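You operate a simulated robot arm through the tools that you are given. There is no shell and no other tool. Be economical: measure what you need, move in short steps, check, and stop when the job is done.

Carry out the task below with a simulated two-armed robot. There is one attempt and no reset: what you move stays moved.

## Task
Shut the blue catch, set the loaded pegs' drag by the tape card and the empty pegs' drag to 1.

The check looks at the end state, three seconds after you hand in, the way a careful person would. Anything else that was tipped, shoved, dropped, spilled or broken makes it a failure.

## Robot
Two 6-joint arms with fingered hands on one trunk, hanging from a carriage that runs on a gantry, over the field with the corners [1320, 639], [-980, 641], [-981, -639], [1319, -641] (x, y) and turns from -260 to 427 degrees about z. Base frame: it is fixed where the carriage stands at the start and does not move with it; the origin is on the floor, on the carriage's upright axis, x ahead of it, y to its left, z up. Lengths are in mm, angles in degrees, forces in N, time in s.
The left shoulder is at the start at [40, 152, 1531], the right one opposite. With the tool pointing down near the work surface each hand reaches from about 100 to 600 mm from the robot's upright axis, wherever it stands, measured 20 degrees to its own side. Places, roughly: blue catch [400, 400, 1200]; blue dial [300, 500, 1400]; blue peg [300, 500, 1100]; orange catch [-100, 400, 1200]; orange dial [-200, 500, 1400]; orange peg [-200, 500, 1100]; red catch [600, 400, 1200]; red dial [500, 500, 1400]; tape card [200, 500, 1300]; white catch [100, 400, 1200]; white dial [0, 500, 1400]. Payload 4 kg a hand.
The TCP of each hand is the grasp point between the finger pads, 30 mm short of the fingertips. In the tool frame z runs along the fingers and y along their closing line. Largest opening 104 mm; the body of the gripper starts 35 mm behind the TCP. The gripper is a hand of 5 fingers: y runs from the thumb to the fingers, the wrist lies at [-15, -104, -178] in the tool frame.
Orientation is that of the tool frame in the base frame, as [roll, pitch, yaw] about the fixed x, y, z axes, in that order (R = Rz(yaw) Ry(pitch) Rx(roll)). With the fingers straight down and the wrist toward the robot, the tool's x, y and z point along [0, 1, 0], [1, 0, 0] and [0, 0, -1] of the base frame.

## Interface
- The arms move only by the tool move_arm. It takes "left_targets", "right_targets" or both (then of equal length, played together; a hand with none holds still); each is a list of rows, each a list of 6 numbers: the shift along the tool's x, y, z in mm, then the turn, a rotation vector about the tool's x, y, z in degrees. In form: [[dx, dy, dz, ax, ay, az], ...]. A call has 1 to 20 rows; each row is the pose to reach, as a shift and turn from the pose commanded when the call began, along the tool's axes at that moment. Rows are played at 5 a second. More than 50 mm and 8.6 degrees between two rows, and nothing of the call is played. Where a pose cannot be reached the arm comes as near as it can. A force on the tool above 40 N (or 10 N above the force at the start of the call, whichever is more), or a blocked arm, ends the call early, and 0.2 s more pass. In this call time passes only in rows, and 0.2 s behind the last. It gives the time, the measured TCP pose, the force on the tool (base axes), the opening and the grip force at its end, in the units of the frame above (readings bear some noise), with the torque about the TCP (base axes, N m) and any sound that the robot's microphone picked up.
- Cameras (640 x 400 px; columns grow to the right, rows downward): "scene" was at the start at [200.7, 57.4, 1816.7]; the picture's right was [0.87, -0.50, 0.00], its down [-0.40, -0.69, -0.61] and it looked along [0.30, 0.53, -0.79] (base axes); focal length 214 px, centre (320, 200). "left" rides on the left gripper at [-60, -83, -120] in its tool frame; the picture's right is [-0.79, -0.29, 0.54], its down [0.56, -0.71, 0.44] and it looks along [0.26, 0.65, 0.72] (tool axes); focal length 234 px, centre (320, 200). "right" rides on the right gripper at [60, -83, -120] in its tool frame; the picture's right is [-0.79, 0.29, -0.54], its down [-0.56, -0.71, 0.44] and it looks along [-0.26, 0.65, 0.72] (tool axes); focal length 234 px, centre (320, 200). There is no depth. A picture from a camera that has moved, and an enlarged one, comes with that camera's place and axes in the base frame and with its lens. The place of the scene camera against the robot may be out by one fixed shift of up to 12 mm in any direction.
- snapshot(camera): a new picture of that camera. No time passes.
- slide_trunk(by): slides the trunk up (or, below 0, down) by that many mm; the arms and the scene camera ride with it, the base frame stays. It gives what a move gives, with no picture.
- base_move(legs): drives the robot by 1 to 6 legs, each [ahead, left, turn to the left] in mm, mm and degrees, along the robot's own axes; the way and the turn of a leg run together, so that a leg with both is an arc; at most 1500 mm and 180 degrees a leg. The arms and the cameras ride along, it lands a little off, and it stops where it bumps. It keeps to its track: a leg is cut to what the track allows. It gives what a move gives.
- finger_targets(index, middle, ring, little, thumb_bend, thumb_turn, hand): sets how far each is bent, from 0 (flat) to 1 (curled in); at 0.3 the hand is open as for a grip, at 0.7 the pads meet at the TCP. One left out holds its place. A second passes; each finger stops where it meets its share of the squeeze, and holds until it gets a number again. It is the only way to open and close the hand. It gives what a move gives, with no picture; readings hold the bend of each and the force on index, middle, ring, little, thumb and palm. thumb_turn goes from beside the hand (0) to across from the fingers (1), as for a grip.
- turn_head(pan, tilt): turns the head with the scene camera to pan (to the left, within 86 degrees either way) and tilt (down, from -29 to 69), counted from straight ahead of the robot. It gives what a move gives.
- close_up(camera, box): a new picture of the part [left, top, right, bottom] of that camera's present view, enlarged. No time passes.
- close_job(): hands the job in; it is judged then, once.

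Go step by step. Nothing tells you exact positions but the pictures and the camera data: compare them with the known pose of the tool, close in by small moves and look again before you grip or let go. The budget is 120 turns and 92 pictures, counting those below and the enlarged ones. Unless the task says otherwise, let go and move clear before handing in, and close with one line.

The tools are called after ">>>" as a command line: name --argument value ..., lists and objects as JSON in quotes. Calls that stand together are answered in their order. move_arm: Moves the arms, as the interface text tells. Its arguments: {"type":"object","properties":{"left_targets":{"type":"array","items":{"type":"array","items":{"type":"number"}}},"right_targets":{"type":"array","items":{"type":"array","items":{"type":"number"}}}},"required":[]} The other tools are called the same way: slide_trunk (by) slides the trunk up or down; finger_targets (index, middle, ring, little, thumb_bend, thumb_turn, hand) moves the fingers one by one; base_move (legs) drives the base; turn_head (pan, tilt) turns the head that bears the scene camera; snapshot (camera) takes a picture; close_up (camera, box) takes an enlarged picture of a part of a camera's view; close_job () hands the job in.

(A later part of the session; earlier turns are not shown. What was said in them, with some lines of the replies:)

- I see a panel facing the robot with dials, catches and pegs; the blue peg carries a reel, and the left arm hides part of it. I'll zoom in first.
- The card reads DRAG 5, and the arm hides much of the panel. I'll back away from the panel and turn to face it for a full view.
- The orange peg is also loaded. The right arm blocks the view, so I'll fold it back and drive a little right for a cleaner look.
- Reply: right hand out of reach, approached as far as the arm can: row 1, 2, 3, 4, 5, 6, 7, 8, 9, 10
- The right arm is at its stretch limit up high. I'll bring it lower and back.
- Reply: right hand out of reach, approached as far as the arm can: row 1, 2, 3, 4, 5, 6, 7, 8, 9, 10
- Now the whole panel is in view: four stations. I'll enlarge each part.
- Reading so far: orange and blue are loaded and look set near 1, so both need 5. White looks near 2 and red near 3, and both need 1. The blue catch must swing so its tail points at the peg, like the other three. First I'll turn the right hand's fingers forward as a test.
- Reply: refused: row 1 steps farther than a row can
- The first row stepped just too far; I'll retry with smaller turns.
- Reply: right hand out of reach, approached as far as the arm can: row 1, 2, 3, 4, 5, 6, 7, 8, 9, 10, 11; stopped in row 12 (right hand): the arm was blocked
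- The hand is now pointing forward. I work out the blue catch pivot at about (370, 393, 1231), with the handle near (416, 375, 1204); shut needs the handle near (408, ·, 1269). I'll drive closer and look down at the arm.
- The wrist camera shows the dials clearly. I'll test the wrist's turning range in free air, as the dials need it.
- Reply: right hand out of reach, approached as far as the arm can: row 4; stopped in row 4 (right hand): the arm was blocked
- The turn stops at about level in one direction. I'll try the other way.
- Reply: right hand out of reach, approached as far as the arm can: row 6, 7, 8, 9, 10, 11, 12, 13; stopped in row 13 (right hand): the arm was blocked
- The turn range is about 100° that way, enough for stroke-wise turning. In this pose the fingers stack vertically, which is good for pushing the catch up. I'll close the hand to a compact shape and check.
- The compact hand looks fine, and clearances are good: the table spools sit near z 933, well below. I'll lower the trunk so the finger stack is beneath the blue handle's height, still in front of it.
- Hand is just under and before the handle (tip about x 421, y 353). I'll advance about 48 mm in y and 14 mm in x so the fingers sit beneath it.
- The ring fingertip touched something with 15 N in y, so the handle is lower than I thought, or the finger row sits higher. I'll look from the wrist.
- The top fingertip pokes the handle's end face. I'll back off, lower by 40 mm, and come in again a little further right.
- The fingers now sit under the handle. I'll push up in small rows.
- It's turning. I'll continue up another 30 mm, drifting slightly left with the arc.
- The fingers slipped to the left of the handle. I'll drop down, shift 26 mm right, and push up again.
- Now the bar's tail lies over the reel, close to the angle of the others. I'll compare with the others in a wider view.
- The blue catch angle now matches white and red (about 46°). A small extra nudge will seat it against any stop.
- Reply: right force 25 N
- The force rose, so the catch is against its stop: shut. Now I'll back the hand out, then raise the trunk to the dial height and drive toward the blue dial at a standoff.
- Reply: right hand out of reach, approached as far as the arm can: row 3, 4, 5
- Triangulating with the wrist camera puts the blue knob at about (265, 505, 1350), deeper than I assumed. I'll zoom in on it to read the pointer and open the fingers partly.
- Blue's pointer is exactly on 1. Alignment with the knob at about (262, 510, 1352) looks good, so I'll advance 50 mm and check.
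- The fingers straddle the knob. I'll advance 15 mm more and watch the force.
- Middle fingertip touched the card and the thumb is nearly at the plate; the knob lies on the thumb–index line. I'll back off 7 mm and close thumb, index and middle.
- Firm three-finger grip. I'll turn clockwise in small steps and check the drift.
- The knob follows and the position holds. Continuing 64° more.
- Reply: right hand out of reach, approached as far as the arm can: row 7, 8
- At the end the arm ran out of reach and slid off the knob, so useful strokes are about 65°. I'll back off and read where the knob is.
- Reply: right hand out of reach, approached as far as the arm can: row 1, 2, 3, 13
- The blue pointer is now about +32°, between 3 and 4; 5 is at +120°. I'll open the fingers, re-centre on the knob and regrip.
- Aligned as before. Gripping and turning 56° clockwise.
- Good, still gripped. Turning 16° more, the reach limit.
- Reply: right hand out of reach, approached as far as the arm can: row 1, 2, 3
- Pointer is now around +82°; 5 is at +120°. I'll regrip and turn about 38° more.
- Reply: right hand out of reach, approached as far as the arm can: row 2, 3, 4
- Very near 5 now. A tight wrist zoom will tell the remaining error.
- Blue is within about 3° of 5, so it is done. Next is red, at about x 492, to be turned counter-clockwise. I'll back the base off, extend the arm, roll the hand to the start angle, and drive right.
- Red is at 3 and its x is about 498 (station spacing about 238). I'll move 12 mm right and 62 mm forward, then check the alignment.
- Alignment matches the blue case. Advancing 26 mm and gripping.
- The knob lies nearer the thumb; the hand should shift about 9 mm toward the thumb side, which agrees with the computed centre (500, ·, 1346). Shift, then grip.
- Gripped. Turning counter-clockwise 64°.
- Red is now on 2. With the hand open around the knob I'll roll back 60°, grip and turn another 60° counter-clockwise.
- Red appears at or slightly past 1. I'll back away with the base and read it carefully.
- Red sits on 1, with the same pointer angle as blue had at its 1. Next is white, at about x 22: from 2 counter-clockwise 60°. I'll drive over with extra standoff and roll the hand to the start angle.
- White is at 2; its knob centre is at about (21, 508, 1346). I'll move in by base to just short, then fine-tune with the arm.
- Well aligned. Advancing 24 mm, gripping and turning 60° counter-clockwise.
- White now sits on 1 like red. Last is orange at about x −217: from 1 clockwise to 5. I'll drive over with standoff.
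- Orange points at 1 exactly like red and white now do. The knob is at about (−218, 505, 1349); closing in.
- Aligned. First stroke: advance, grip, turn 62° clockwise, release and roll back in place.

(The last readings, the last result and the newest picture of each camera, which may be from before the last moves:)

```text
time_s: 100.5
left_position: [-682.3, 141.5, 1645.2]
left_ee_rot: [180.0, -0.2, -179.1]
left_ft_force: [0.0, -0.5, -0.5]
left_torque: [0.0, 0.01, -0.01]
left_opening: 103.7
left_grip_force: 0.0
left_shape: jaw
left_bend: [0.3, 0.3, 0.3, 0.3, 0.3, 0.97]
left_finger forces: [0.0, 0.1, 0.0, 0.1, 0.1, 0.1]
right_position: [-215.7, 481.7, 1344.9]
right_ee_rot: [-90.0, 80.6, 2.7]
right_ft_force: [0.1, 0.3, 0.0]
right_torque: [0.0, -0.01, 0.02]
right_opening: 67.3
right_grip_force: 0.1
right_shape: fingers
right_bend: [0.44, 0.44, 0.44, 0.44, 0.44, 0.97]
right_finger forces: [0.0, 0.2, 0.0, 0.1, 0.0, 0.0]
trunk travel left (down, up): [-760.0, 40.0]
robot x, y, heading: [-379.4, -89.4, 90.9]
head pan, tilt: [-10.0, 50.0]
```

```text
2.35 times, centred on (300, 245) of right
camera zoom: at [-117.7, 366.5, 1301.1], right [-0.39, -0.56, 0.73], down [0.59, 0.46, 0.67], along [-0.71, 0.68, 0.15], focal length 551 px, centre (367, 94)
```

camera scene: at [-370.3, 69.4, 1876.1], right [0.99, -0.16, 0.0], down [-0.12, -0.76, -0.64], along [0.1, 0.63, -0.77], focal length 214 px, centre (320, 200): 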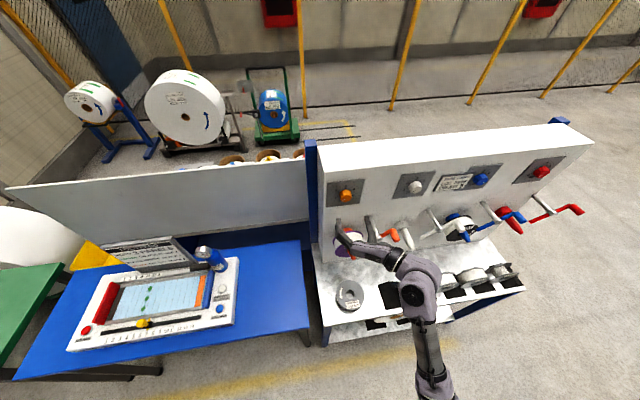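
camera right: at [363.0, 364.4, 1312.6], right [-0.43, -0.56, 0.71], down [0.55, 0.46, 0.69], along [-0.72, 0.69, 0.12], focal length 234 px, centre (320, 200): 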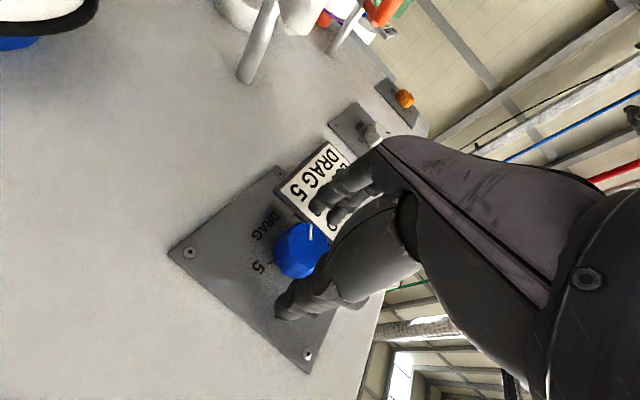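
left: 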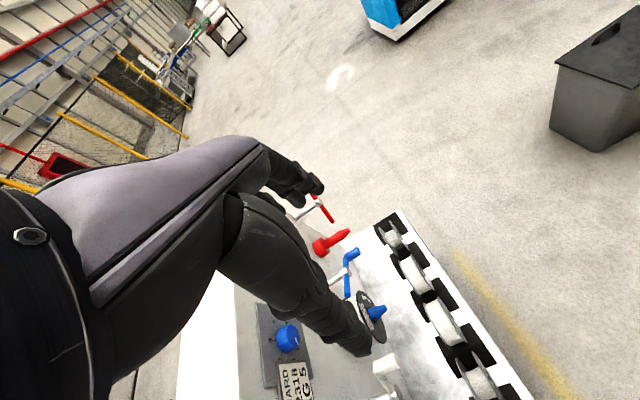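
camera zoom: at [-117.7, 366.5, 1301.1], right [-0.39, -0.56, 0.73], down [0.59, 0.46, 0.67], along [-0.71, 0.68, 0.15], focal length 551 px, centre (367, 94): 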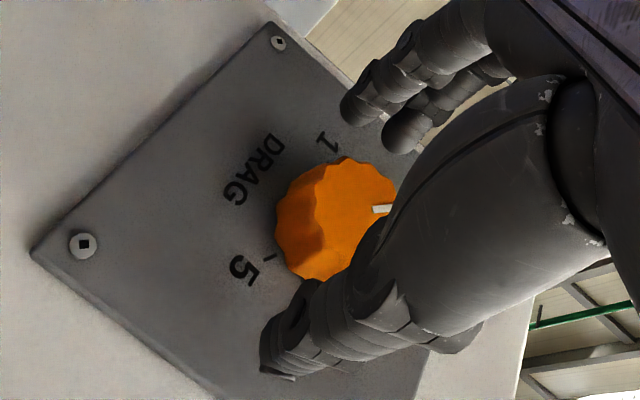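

It turned about 65–70°. Repeating the same stroke twice.

>>> finger_targets --hand "right" --index 0.64 --middle 0.64 --thumb_bend 0.64

>>> move_arm --right_targets '[[0, 0, 0, 0, 0, 8], [0, 0, 0, 0, 0, 16], [0, 0, 0, 0, 0, 24], [0, 0, 0, 0, 0, 32], [0, 0, 0, 0, 0, 40], [0, 0, 0, 0, 0, 48], [0, 0, 0, 0, 0, 56], [0, 0, 0, 0, 0, 62]]'

>>> finger_targets --hand "right" --index 0.44 --middle 0.44 --thumb_bend 0.44

>>> move_arm --right_targets '[[0, 0, 0, 0, 0, -8], [0, 0, 0, 0, 0, -16], [0, 0, 0, 0, 0, -24], [0, 0, 0, 0, 0, -32], [0, 0, 0, 0, 0, -40], [0, 0, 0, 0, 0, -48], [0, 0, 0, 0, 0, -56], [0, 0, 0, 0, 0, -62]]'

>>> close_up --camera "scene" --box '[312, 197, 392, 247]'

```text
time_s: 101.5
left_position: [-682.8, 141.7, 1646.2]
left_ee_rot: [-180.0, -0.1, -179.1]
left_ft_force: [-0.4, -0.6, 0.1]
left_torque: [0.02, 0.01, 0.01]
left_opening: 103.7
left_grip_force: 0.1
left_shape: jaw
left_bend: [0.3, 0.3, 0.3, 0.3, 0.3, 0.97]
left_finger forces: [0.0, 0.0, 0.0, 0.1, 0.1, 0.0]
right_position: [-216.3, 481.4, 1347.0]
right_ee_rot: [-89.9, 80.9, 3.0]
right_ft_force: [-7.3, -0.7, -1.9]
right_torque: [-0.03, -0.07, 0.2]
right_opening: 28.7
right_grip_force: 6.7
right_shape: fingers
right_bend: [0.58, 0.58, 0.44, 0.44, 0.6, 0.97]
right_finger forces: [4.6, 6.2, 0.0, 0.0, 2.9, 0.0]
trunk travel left (down, up): [-760.0, 40.0]
robot x, y, heading: [-379.1, -90.4, 90.9]
head pan, tilt: [-10.0, 50.0]
```

```text
time_s: 103.3
left_position: [-681.2, 142.1, 1645.8]
left_ee_rot: [180.0, -0.1, -179.1]
left_ft_force: [-0.1, 0.3, 0.5]
left_torque: [0.03, 0.01, 0.01]
left_opening: 104.0
left_grip_force: 0.0
left_shape: jaw
left_bend: [0.3, 0.3, 0.3, 0.3, 0.3, 0.97]
left_finger forces: [0.0, 0.0, 0.0, 0.1, 0.0, 0.0]
right_position: [-217.3, 481.6, 1346.9]
right_ee_rot: [89.8, 37.1, -177.4]
right_ft_force: [-13.1, -4.2, 5.2]
right_torque: [0.22, -0.02, 0.34]
right_opening: 29.7
right_grip_force: 9.0
right_shape: fingers
right_bend: [0.57, 0.58, 0.44, 0.44, 0.61, 0.95]
right_finger forces: [7.4, 6.6, 0.0, 0.0, 3.6, 0.0]
trunk travel left (down, up): [-760.0, 40.0]
robot x, y, heading: [-381.7, -85.1, 90.8]
head pan, tilt: [-10.0, 50.0]
```

```text
time_s: 104.3
left_position: [-682.1, 140.2, 1645.8]
left_ee_rot: [-180.0, -0.1, -179.1]
left_ft_force: [-0.1, -1.5, 0.0]
left_torque: [-0.02, 0.02, 0.0]
left_opening: 103.9
left_grip_force: 0.0
left_shape: jaw
left_bend: [0.3, 0.3, 0.3, 0.3, 0.3, 0.97]
left_finger forces: [0.0, 0.0, 0.1, 0.0, 0.0, 0.0]
right_position: [-215.1, 481.4, 1347.2]
right_ee_rot: [89.9, 37.1, -177.3]
right_ft_force: [0.3, -0.1, -0.3]
right_torque: [-0.03, -0.03, -0.02]
right_opening: 66.8
right_grip_force: 0.1
right_shape: fingers
right_bend: [0.44, 0.44, 0.44, 0.44, 0.44, 0.97]
right_finger forces: [0.0, 0.1, 0.0, 0.1, 0.0, 0.1]
trunk travel left (down, up): [-760.0, 40.0]
robot x, y, heading: [-381.7, -87.5, 90.7]
head pan, tilt: [-10.0, 50.0]
```

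```text
time_s: 106.1
left_position: [-681.3, 141.2, 1645.5]
left_ee_rot: [-180.0, -0.1, -179.1]
left_ft_force: [-0.1, -0.1, -0.5]
left_torque: [0.04, 0.02, 0.0]
left_opening: 103.5
left_grip_force: 0.1
left_shape: jaw
left_bend: [0.3, 0.3, 0.3, 0.3, 0.3, 0.97]
left_finger forces: [0.0, 0.1, 0.0, 0.1, 0.0, 0.0]
right_position: [-215.4, 483.2, 1347.4]
right_ee_rot: [-90.3, 80.7, 2.3]
right_ft_force: [0.6, 0.4, 0.3]
right_torque: [-0.03, 0.01, 0.0]
right_opening: 67.4
right_grip_force: 0.0
right_shape: fingers
right_bend: [0.44, 0.44, 0.44, 0.44, 0.44, 0.97]
right_finger forces: [0.0, 0.0, 0.1, 0.0, 0.1, 0.0]
trunk travel left (down, up): [-760.0, 40.0]
robot x, y, heading: [-380.8, -86.7, 91.0]
head pan, tilt: [-10.0, 50.0]
```

```text
8.00 times, centred on (352, 222) of scene
camera zoom: at [-366.3, 139.9, 1876.1], right [0.99, -0.16, 0.0], down [-0.12, -0.76, -0.64], along [0.1, 0.63, -0.77], focal length 1716 px, centre (64, 24)
```

zoom: 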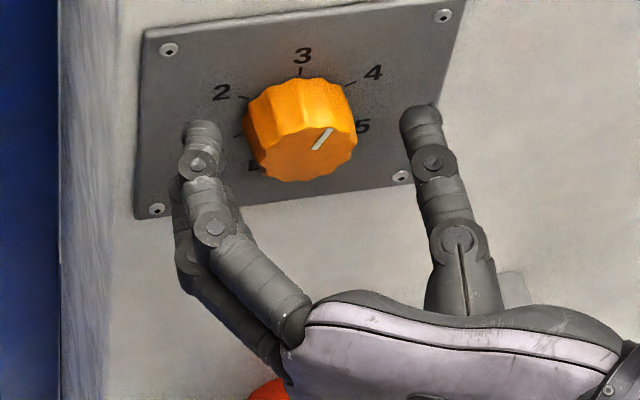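

Pointer is about +20°. One more full stroke, then a short finishing turn.

>>> finger_targets --hand "right" --index 0.64 --middle 0.64 --thumb_bend 0.64

>>> move_arm --right_targets '[[0, 0, 0, 0, 0, 8], [0, 0, 0, 0, 0, 16], [0, 0, 0, 0, 0, 24], [0, 0, 0, 0, 0, 32], [0, 0, 0, 0, 0, 40], [0, 0, 0, 0, 0, 48], [0, 0, 0, 0, 0, 56], [0, 0, 0, 0, 0, 62]]'

>>> finger_targets --hand "right" --index 0.44 --middle 0.44 --thumb_bend 0.44

>>> move_arm --right_targets '[[0, 0, 0, 0, 0, -8], [0, 0, 0, 0, 0, -16], [0, 0, 0, 0, 0, -24], [0, 0, 0, 0, 0, -32], [0, 0, 0, 0, 0, -40], [0, 0, 0, 0, 0, -48], [0, 0, 0, 0, 0, -56], [0, 0, 0, 0, 0, -62]]'

>>> close_up --camera "scene" --box '[312, 197, 392, 247]'

>>> close_up --camera "right" --box '[220, 160, 380, 330]'

```text
time_s: 107.1
left_position: [-681.7, 141.1, 1646.5]
left_ee_rot: [179.9, -0.1, -179.1]
left_ft_force: [-0.5, 0.2, 0.1]
left_torque: [-0.01, -0.04, 0.0]
left_opening: 103.6
left_grip_force: 0.0
left_shape: jaw
left_bend: [0.3, 0.3, 0.3, 0.3, 0.3, 0.97]
left_finger forces: [0.0, 0.1, 0.0, 0.0, 0.1, 0.0]
right_position: [-216.9, 482.2, 1348.8]
right_ee_rot: [-89.5, 81.0, 3.4]
right_ft_force: [-7.9, -0.9, -0.3]
right_torque: [-0.05, -0.02, 0.23]
right_opening: 29.7
right_grip_force: 7.1
right_shape: fingers
right_bend: [0.58, 0.58, 0.44, 0.44, 0.6, 0.97]
right_finger forces: [5.1, 6.3, 0.0, 0.0, 2.8, 0.0]
trunk travel left (down, up): [-760.0, 40.0]
robot x, y, heading: [-379.9, -89.6, 90.9]
head pan, tilt: [-10.0, 50.0]
```

```text
time_s: 108.9
left_position: [-683.6, 141.4, 1645.7]
left_ee_rot: [179.9, 0.0, -179.0]
left_ft_force: [0.1, 0.7, -0.1]
left_torque: [-0.05, -0.01, -0.02]
left_opening: 104.0
left_grip_force: 0.0
left_shape: jaw
left_bend: [0.3, 0.3, 0.3, 0.3, 0.3, 0.97]
left_finger forces: [0.1, 0.0, 0.1, 0.0, 0.0, 0.0]
right_position: [-216.1, 482.1, 1347.1]
right_ee_rot: [89.9, 37.1, -177.4]
right_ft_force: [-12.1, -1.1, 4.7]
right_torque: [0.18, -0.04, 0.3]
right_opening: 30.7
right_grip_force: 8.0
right_shape: fingers
right_bend: [0.56, 0.58, 0.44, 0.44, 0.61, 0.96]
right_finger forces: [7.3, 6.3, 0.0, 0.0, 3.4, 0.0]
trunk travel left (down, up): [-760.0, 40.0]
robot x, y, heading: [-376.6, -89.5, 91.0]
head pan, tilt: [-10.0, 50.0]
```

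```text
time_s: 109.9
left_position: [-682.4, 142.7, 1645.4]
left_ee_rot: [-179.9, -0.1, -179.1]
left_ft_force: [-0.4, 0.0, 0.1]
left_torque: [-0.02, -0.02, 0.01]
left_opening: 103.8
left_grip_force: 0.0
left_shape: jaw
left_bend: [0.3, 0.3, 0.3, 0.3, 0.3, 0.97]
left_finger forces: [0.0, 0.0, 0.0, 0.0, 0.0, 0.1]
right_position: [-216.2, 483.1, 1346.8]
right_ee_rot: [90.0, 37.1, -177.3]
right_ft_force: [0.9, 0.1, 0.0]
right_torque: [-0.02, 0.01, 0.01]
right_opening: 67.4
right_grip_force: 0.1
right_shape: fingers
right_bend: [0.44, 0.44, 0.44, 0.44, 0.44, 0.97]
right_finger forces: [0.0, 0.0, 0.0, 0.1, 0.0, 0.1]
trunk travel left (down, up): [-760.0, 40.0]
robot x, y, heading: [-380.4, -87.1, 91.1]
head pan, tilt: [-10.0, 50.0]
```

```text
time_s: 111.7
left_position: [-681.6, 141.8, 1645.6]
left_ee_rot: [-180.0, -0.2, -179.1]
left_ft_force: [1.2, -0.1, 0.3]
left_torque: [-0.02, -0.04, 0.04]
left_opening: 103.9
left_grip_force: 0.1
left_shape: jaw
left_bend: [0.3, 0.3, 0.3, 0.3, 0.3, 0.97]
left_finger forces: [0.0, 0.0, 0.0, 0.0, 0.0, 0.0]
right_position: [-215.7, 481.3, 1348.5]
right_ee_rot: [-90.5, 80.7, 2.2]
right_ft_force: [0.8, 0.4, 0.1]
right_torque: [0.03, 0.0, -0.03]
right_opening: 67.4
right_grip_force: 0.0
right_shape: fingers
right_bend: [0.44, 0.44, 0.44, 0.44, 0.44, 0.97]
right_finger forces: [0.0, 0.0, 0.0, 0.0, 0.1, 0.0]
trunk travel left (down, up): [-760.0, 40.0]
robot x, y, heading: [-380.4, -88.7, 91.1]
head pan, tilt: [-10.0, 50.0]
```

```text
8.00 times, centred on (352, 222) of scene
camera zoom: at [-366.3, 139.9, 1876.1], right [0.99, -0.16, 0.0], down [-0.12, -0.76, -0.64], along [0.1, 0.63, -0.77], focal length 1716 px, centre (64, 24)
```

zoom: 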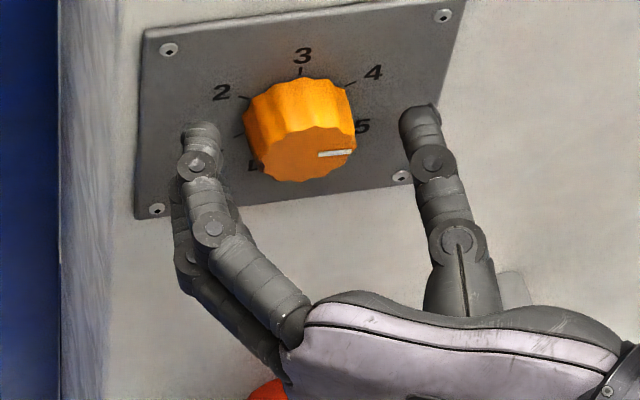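

```text
2.35 times, centred on (300, 245) of right
camera zoom: at [-117.9, 367.2, 1302.1], right [-0.39, -0.56, 0.73], down [0.59, 0.46, 0.67], along [-0.71, 0.68, 0.15], focal length 551 px, centre (367, 94)
```

zoom: 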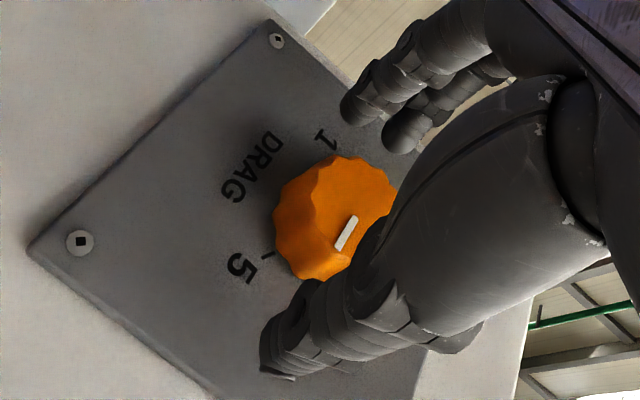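

Same reading as blue had before its last 38° turn. One final 38° turn, release, then back off.

>>> finger_targets --hand "right" --index 0.64 --middle 0.64 --thumb_bend 0.64

>>> move_arm --right_targets '[[0, 0, 0, 0, 0, 8], [0, 0, 0, 0, 0, 16], [0, 0, 0, 0, 0, 24], [0, 0, 0, 0, 0, 32], [0, 0, 0, 0, 0, 38]]'

>>> finger_targets --hand "right" --index 0.44 --middle 0.44 --thumb_bend 0.44

>>> move_arm --right_targets '[[0, 0, 0, 0, 0, -8], [0, 0, 0, 0, 0, -16], [0, 0, 0, 0, 0, -24], [0, 0, 0, 0, 0, -32], [0, 0, 0, 0, 0, -38]]'

>>> base_move --legs '[[-80, 0, 0]]'

>>> close_up --camera "right" --box '[215, 225, 311, 300]'

>>> close_up --camera "scene" --box '[312, 177, 392, 227]'

```text
time_s: 112.7
left_position: [-682.3, 141.4, 1646.6]
left_ee_rot: [180.0, -0.1, -179.1]
left_ft_force: [-0.6, 0.2, 1.1]
left_torque: [0.01, -0.01, -0.01]
left_opening: 103.8
left_grip_force: 0.0
left_shape: jaw
left_bend: [0.3, 0.3, 0.3, 0.3, 0.3, 0.97]
left_finger forces: [0.0, 0.0, 0.1, 0.0, 0.0, 0.0]
right_position: [-217.7, 481.6, 1348.3]
right_ee_rot: [-89.7, 80.9, 3.2]
right_ft_force: [-8.8, -0.4, -0.6]
right_torque: [-0.03, -0.04, 0.2]
right_opening: 29.9
right_grip_force: 6.7
right_shape: fingers
right_bend: [0.58, 0.58, 0.44, 0.44, 0.6, 0.97]
right_finger forces: [5.0, 6.0, 0.1, 0.0, 2.9, 0.0]
trunk travel left (down, up): [-760.0, 40.0]
robot x, y, heading: [-379.5, -86.9, 91.1]
head pan, tilt: [-10.0, 50.0]
```

```text
time_s: 113.9
left_position: [-682.9, 140.9, 1646.4]
left_ee_rot: [-180.0, -0.3, -179.2]
left_ft_force: [-0.4, 0.1, -0.1]
left_torque: [0.01, -0.02, 0.02]
left_opening: 104.1
left_grip_force: 0.1
left_shape: jaw
left_bend: [0.3, 0.3, 0.3, 0.3, 0.3, 0.97]
left_finger forces: [0.0, 0.0, 0.0, 0.0, 0.0, 0.0]
right_position: [-216.5, 481.2, 1347.2]
right_ee_rot: [90.1, 61.0, -177.1]
right_ft_force: [-11.2, 1.1, -7.4]
right_torque: [-0.16, -0.33, 0.3]
right_opening: 30.5
right_grip_force: 8.7
right_shape: fingers
right_bend: [0.57, 0.58, 0.44, 0.44, 0.6, 0.98]
right_finger forces: [8.9, 5.2, 0.1, 0.1, 3.1, 0.1]
trunk travel left (down, up): [-760.0, 40.0]
robot x, y, heading: [-381.0, -86.4, 90.6]
head pan, tilt: [-10.0, 50.0]
```

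```text
time_s: 114.9
left_position: [-682.8, 142.7, 1645.5]
left_ee_rot: [180.0, -0.1, -179.0]
left_ft_force: [-0.2, 0.1, -0.6]
left_torque: [0.01, -0.02, 0.02]
left_opening: 103.7
left_grip_force: 0.1
left_shape: jaw
left_bend: [0.3, 0.3, 0.3, 0.3, 0.3, 0.97]
left_finger forces: [0.1, 0.0, 0.1, 0.0, 0.0, 0.0]
right_position: [-216.9, 481.6, 1347.6]
right_ee_rot: [89.9, 61.1, -177.5]
right_ft_force: [0.0, 0.0, 0.3]
right_torque: [0.04, -0.01, -0.01]
right_opening: 67.2
right_grip_force: 0.1
right_shape: fingers
right_bend: [0.44, 0.44, 0.44, 0.44, 0.44, 0.97]
right_finger forces: [0.0, 0.1, 0.1, 0.0, 0.0, 0.1]
trunk travel left (down, up): [-760.0, 40.0]
robot x, y, heading: [-380.0, -94.3, 90.7]
head pan, tilt: [-10.0, 50.0]
```

```text
time_s: 116.1
left_position: [-681.4, 142.5, 1646.7]
left_ee_rot: [-180.0, -0.1, -179.1]
left_ft_force: [0.2, 0.2, -0.3]
left_torque: [-0.01, -0.01, -0.05]
left_opening: 103.8
left_grip_force: 0.1
left_shape: jaw
left_bend: [0.3, 0.3, 0.3, 0.3, 0.3, 0.97]
left_finger forces: [0.1, 0.0, 0.1, 0.1, 0.0, 0.1]
right_position: [-216.5, 483.1, 1347.0]
right_ee_rot: [-89.6, 80.6, 3.1]
right_ft_force: [0.7, -0.1, 0.2]
right_torque: [-0.01, 0.01, -0.02]
right_opening: 67.1
right_grip_force: 0.0
right_shape: fingers
right_bend: [0.44, 0.44, 0.44, 0.44, 0.44, 0.97]
right_finger forces: [0.0, 0.0, 0.0, 0.0, 0.0, 0.0]
trunk travel left (down, up): [-760.0, 40.0]
robot x, y, heading: [-378.5, -90.2, 90.7]
head pan, tilt: [-10.0, 50.0]
```

```text
time_s: 117.1
left_position: [-680.7, 61.7, 1646.8]
left_ee_rot: [-180.0, 0.0, -179.1]
left_ft_force: [0.8, 0.4, -0.3]
left_torque: [0.0, -0.02, -0.01]
left_opening: 103.9
left_grip_force: 0.0
left_shape: jaw
left_bend: [0.3, 0.3, 0.3, 0.3, 0.3, 0.97]
left_finger forces: [0.0, 0.0, 0.0, 0.1, 0.0, 0.1]
right_position: [-214.9, 403.9, 1347.7]
right_ee_rot: [-89.3, 80.8, 3.4]
right_ft_force: [1.0, 0.4, 0.0]
right_torque: [0.04, 0.02, 0.02]
right_opening: 67.1
right_grip_force: 0.0
right_shape: fingers
right_bend: [0.44, 0.44, 0.44, 0.44, 0.44, 0.97]
right_finger forces: [0.0, 0.0, 0.0, 0.0, 0.1, 0.0]
trunk travel left (down, up): [-760.0, 40.0]
robot x, y, heading: [-377.6, -169.6, 91.1]
head pan, tilt: [-10.0, 50.0]
```

```text
5.33 times, centred on (263, 262) of right
camera zoom: at [-117.1, 288.3, 1302.2], right [-0.38, -0.56, 0.73], down [0.59, 0.46, 0.66], along [-0.71, 0.68, 0.15], focal length 1249 px, centre (624, -133)
```

zoom: 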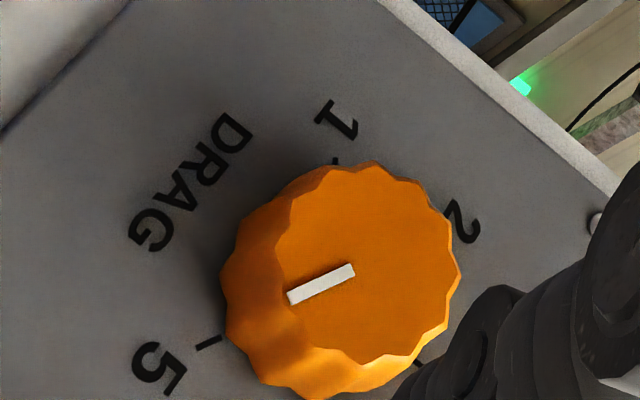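

```text
8.00 times, centred on (352, 202) of scene
camera zoom: at [-365.1, 60.5, 1876.1], right [0.99, -0.16, 0.0], down [-0.12, -0.76, -0.64], along [0.1, 0.63, -0.77], focal length 1716 px, centre (64, 184)
```

zoom: 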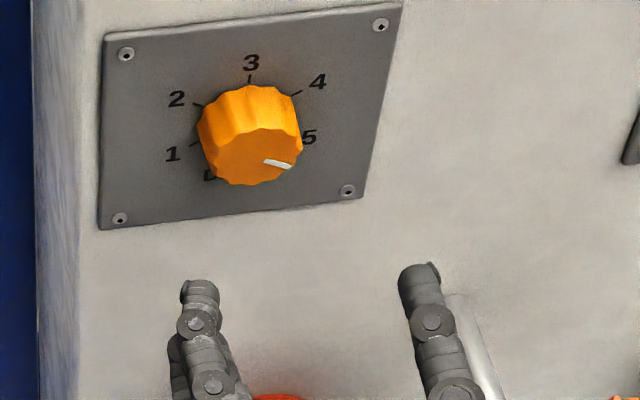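

Orange is right on 5: the pointer is parallel to its tick. I'll move clear and take a final look at the whole panel.

>>> base_move --legs '[[-120, 0, 0], [0, -250, 0]]'

>>> turn_head --pan -20 --tilt 40

>>> snapshot --camera "scene"

>>> close_up --camera "scene" --box '[180, 150, 436, 310]'

```text
time_s: 119.8
left_position: [-432.0, -52.9, 1645.4]
left_ee_rot: [180.0, -0.1, -179.5]
left_ft_force: [0.5, -0.8, 0.1]
left_torque: [-0.01, 0.01, -0.01]
left_opening: 104.0
left_grip_force: 0.0
left_shape: jaw
left_bend: [0.3, 0.3, 0.3, 0.3, 0.3, 0.97]
left_finger forces: [0.1, 0.0, 0.0, 0.1, 0.0, 0.0]
right_position: [36.2, 284.2, 1348.1]
right_ee_rot: [-89.3, 80.8, 3.1]
right_ft_force: [-0.3, -0.6, 0.7]
right_torque: [0.01, -0.05, 0.01]
right_opening: 67.5
right_grip_force: 0.2
right_shape: fingers
right_bend: [0.44, 0.44, 0.44, 0.44, 0.44, 0.97]
right_finger forces: [0.0, 0.0, 0.1, 0.0, 0.1, 0.0]
trunk travel left (down, up): [-760.0, 40.0]
robot x, y, heading: [-130.5, -285.4, 90.6]
head pan, tilt: [-10.0, 50.0]
```

```text
time_s: 120.5
left_position: [-431.3, -53.1, 1646.6]
left_ee_rot: [-180.0, -0.2, -179.5]
left_ft_force: [0.0, -0.2, 0.9]
left_torque: [0.03, -0.02, 0.0]
left_opening: 103.8
left_grip_force: 0.1
left_shape: jaw
left_bend: [0.3, 0.3, 0.3, 0.3, 0.3, 0.97]
left_finger forces: [0.0, 0.0, 0.0, 0.0, 0.1, 0.1]
right_position: [35.3, 285.4, 1348.5]
right_ee_rot: [-89.1, 80.8, 3.2]
right_ft_force: [-0.2, -0.6, 0.1]
right_torque: [-0.01, 0.02, -0.01]
right_opening: 67.3
right_grip_force: 0.1
right_shape: fingers
right_bend: [0.44, 0.44, 0.44, 0.44, 0.44, 0.97]
right_finger forces: [0.0, 0.0, 0.1, 0.1, 0.0, 0.1]
trunk travel left (down, up): [-760.0, 40.0]
robot x, y, heading: [-133.1, -286.2, 90.6]
head pan, tilt: [-20.0, 40.0]
```

```text
18 pictures are left
camera scene: at [-100.5, -52.6, 1890.2], right [0.94, -0.33, 0.0], down [-0.21, -0.61, -0.77], along [0.25, 0.72, -0.64], focal length 214 px, centre (320, 200)
```

scene: 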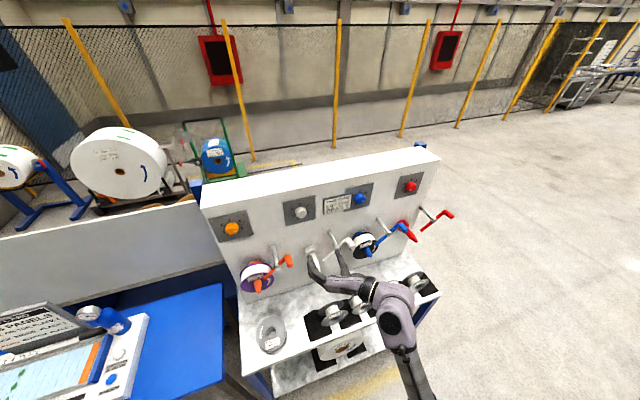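

```text
2.50 times, centred on (308, 230) of scene
camera zoom: at [-100.5, -52.6, 1890.2], right [0.94, -0.33, 0.0], down [-0.21, -0.61, -0.77], along [0.25, 0.72, -0.64], focal length 536 px, centre (350, 125)
```

zoom: 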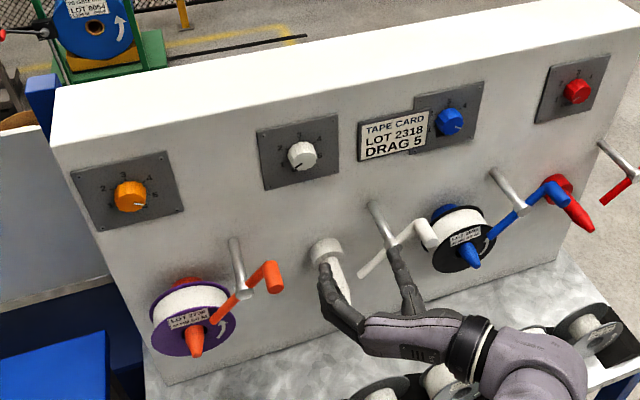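

All four catches are parallel and everything stands as it was. One last zoom on the three right-hand dials.

>>> close_up --camera "scene" --box '[276, 168, 428, 232]'

```text
4.21 times, centred on (352, 200) of scene
camera zoom: at [-100.5, -52.6, 1890.2], right [0.94, -0.33, 0.0], down [-0.21, -0.61, -0.77], along [0.25, 0.72, -0.64], focal length 903 px, centre (185, 200)
```

zoom: 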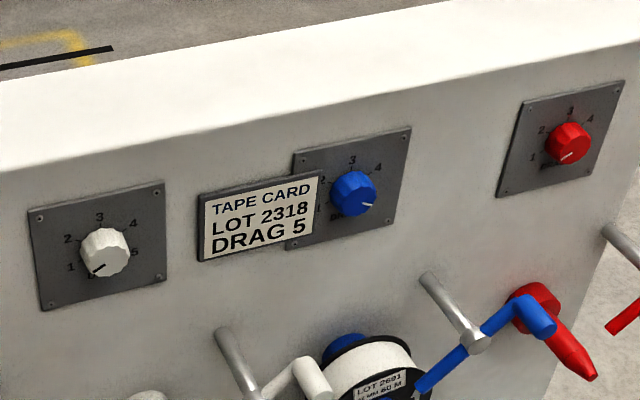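

The blue catch is shut, orange and blue read 5, white and red read 1, and the hands are clear. Handing in.

>>> close_job

```text
The job is handed in.
```

The blue catch is shut, the two loaded pegs (orange and blue) are set to drag 5 from the tape card, and the two empty pegs (white and red) are set to 1. Blue's pointer sits about 3° short of its 5 mark. The card names LOT 2318, but the loaded reels are from other lots; I used its drag 5 because it was the only card on the panel.
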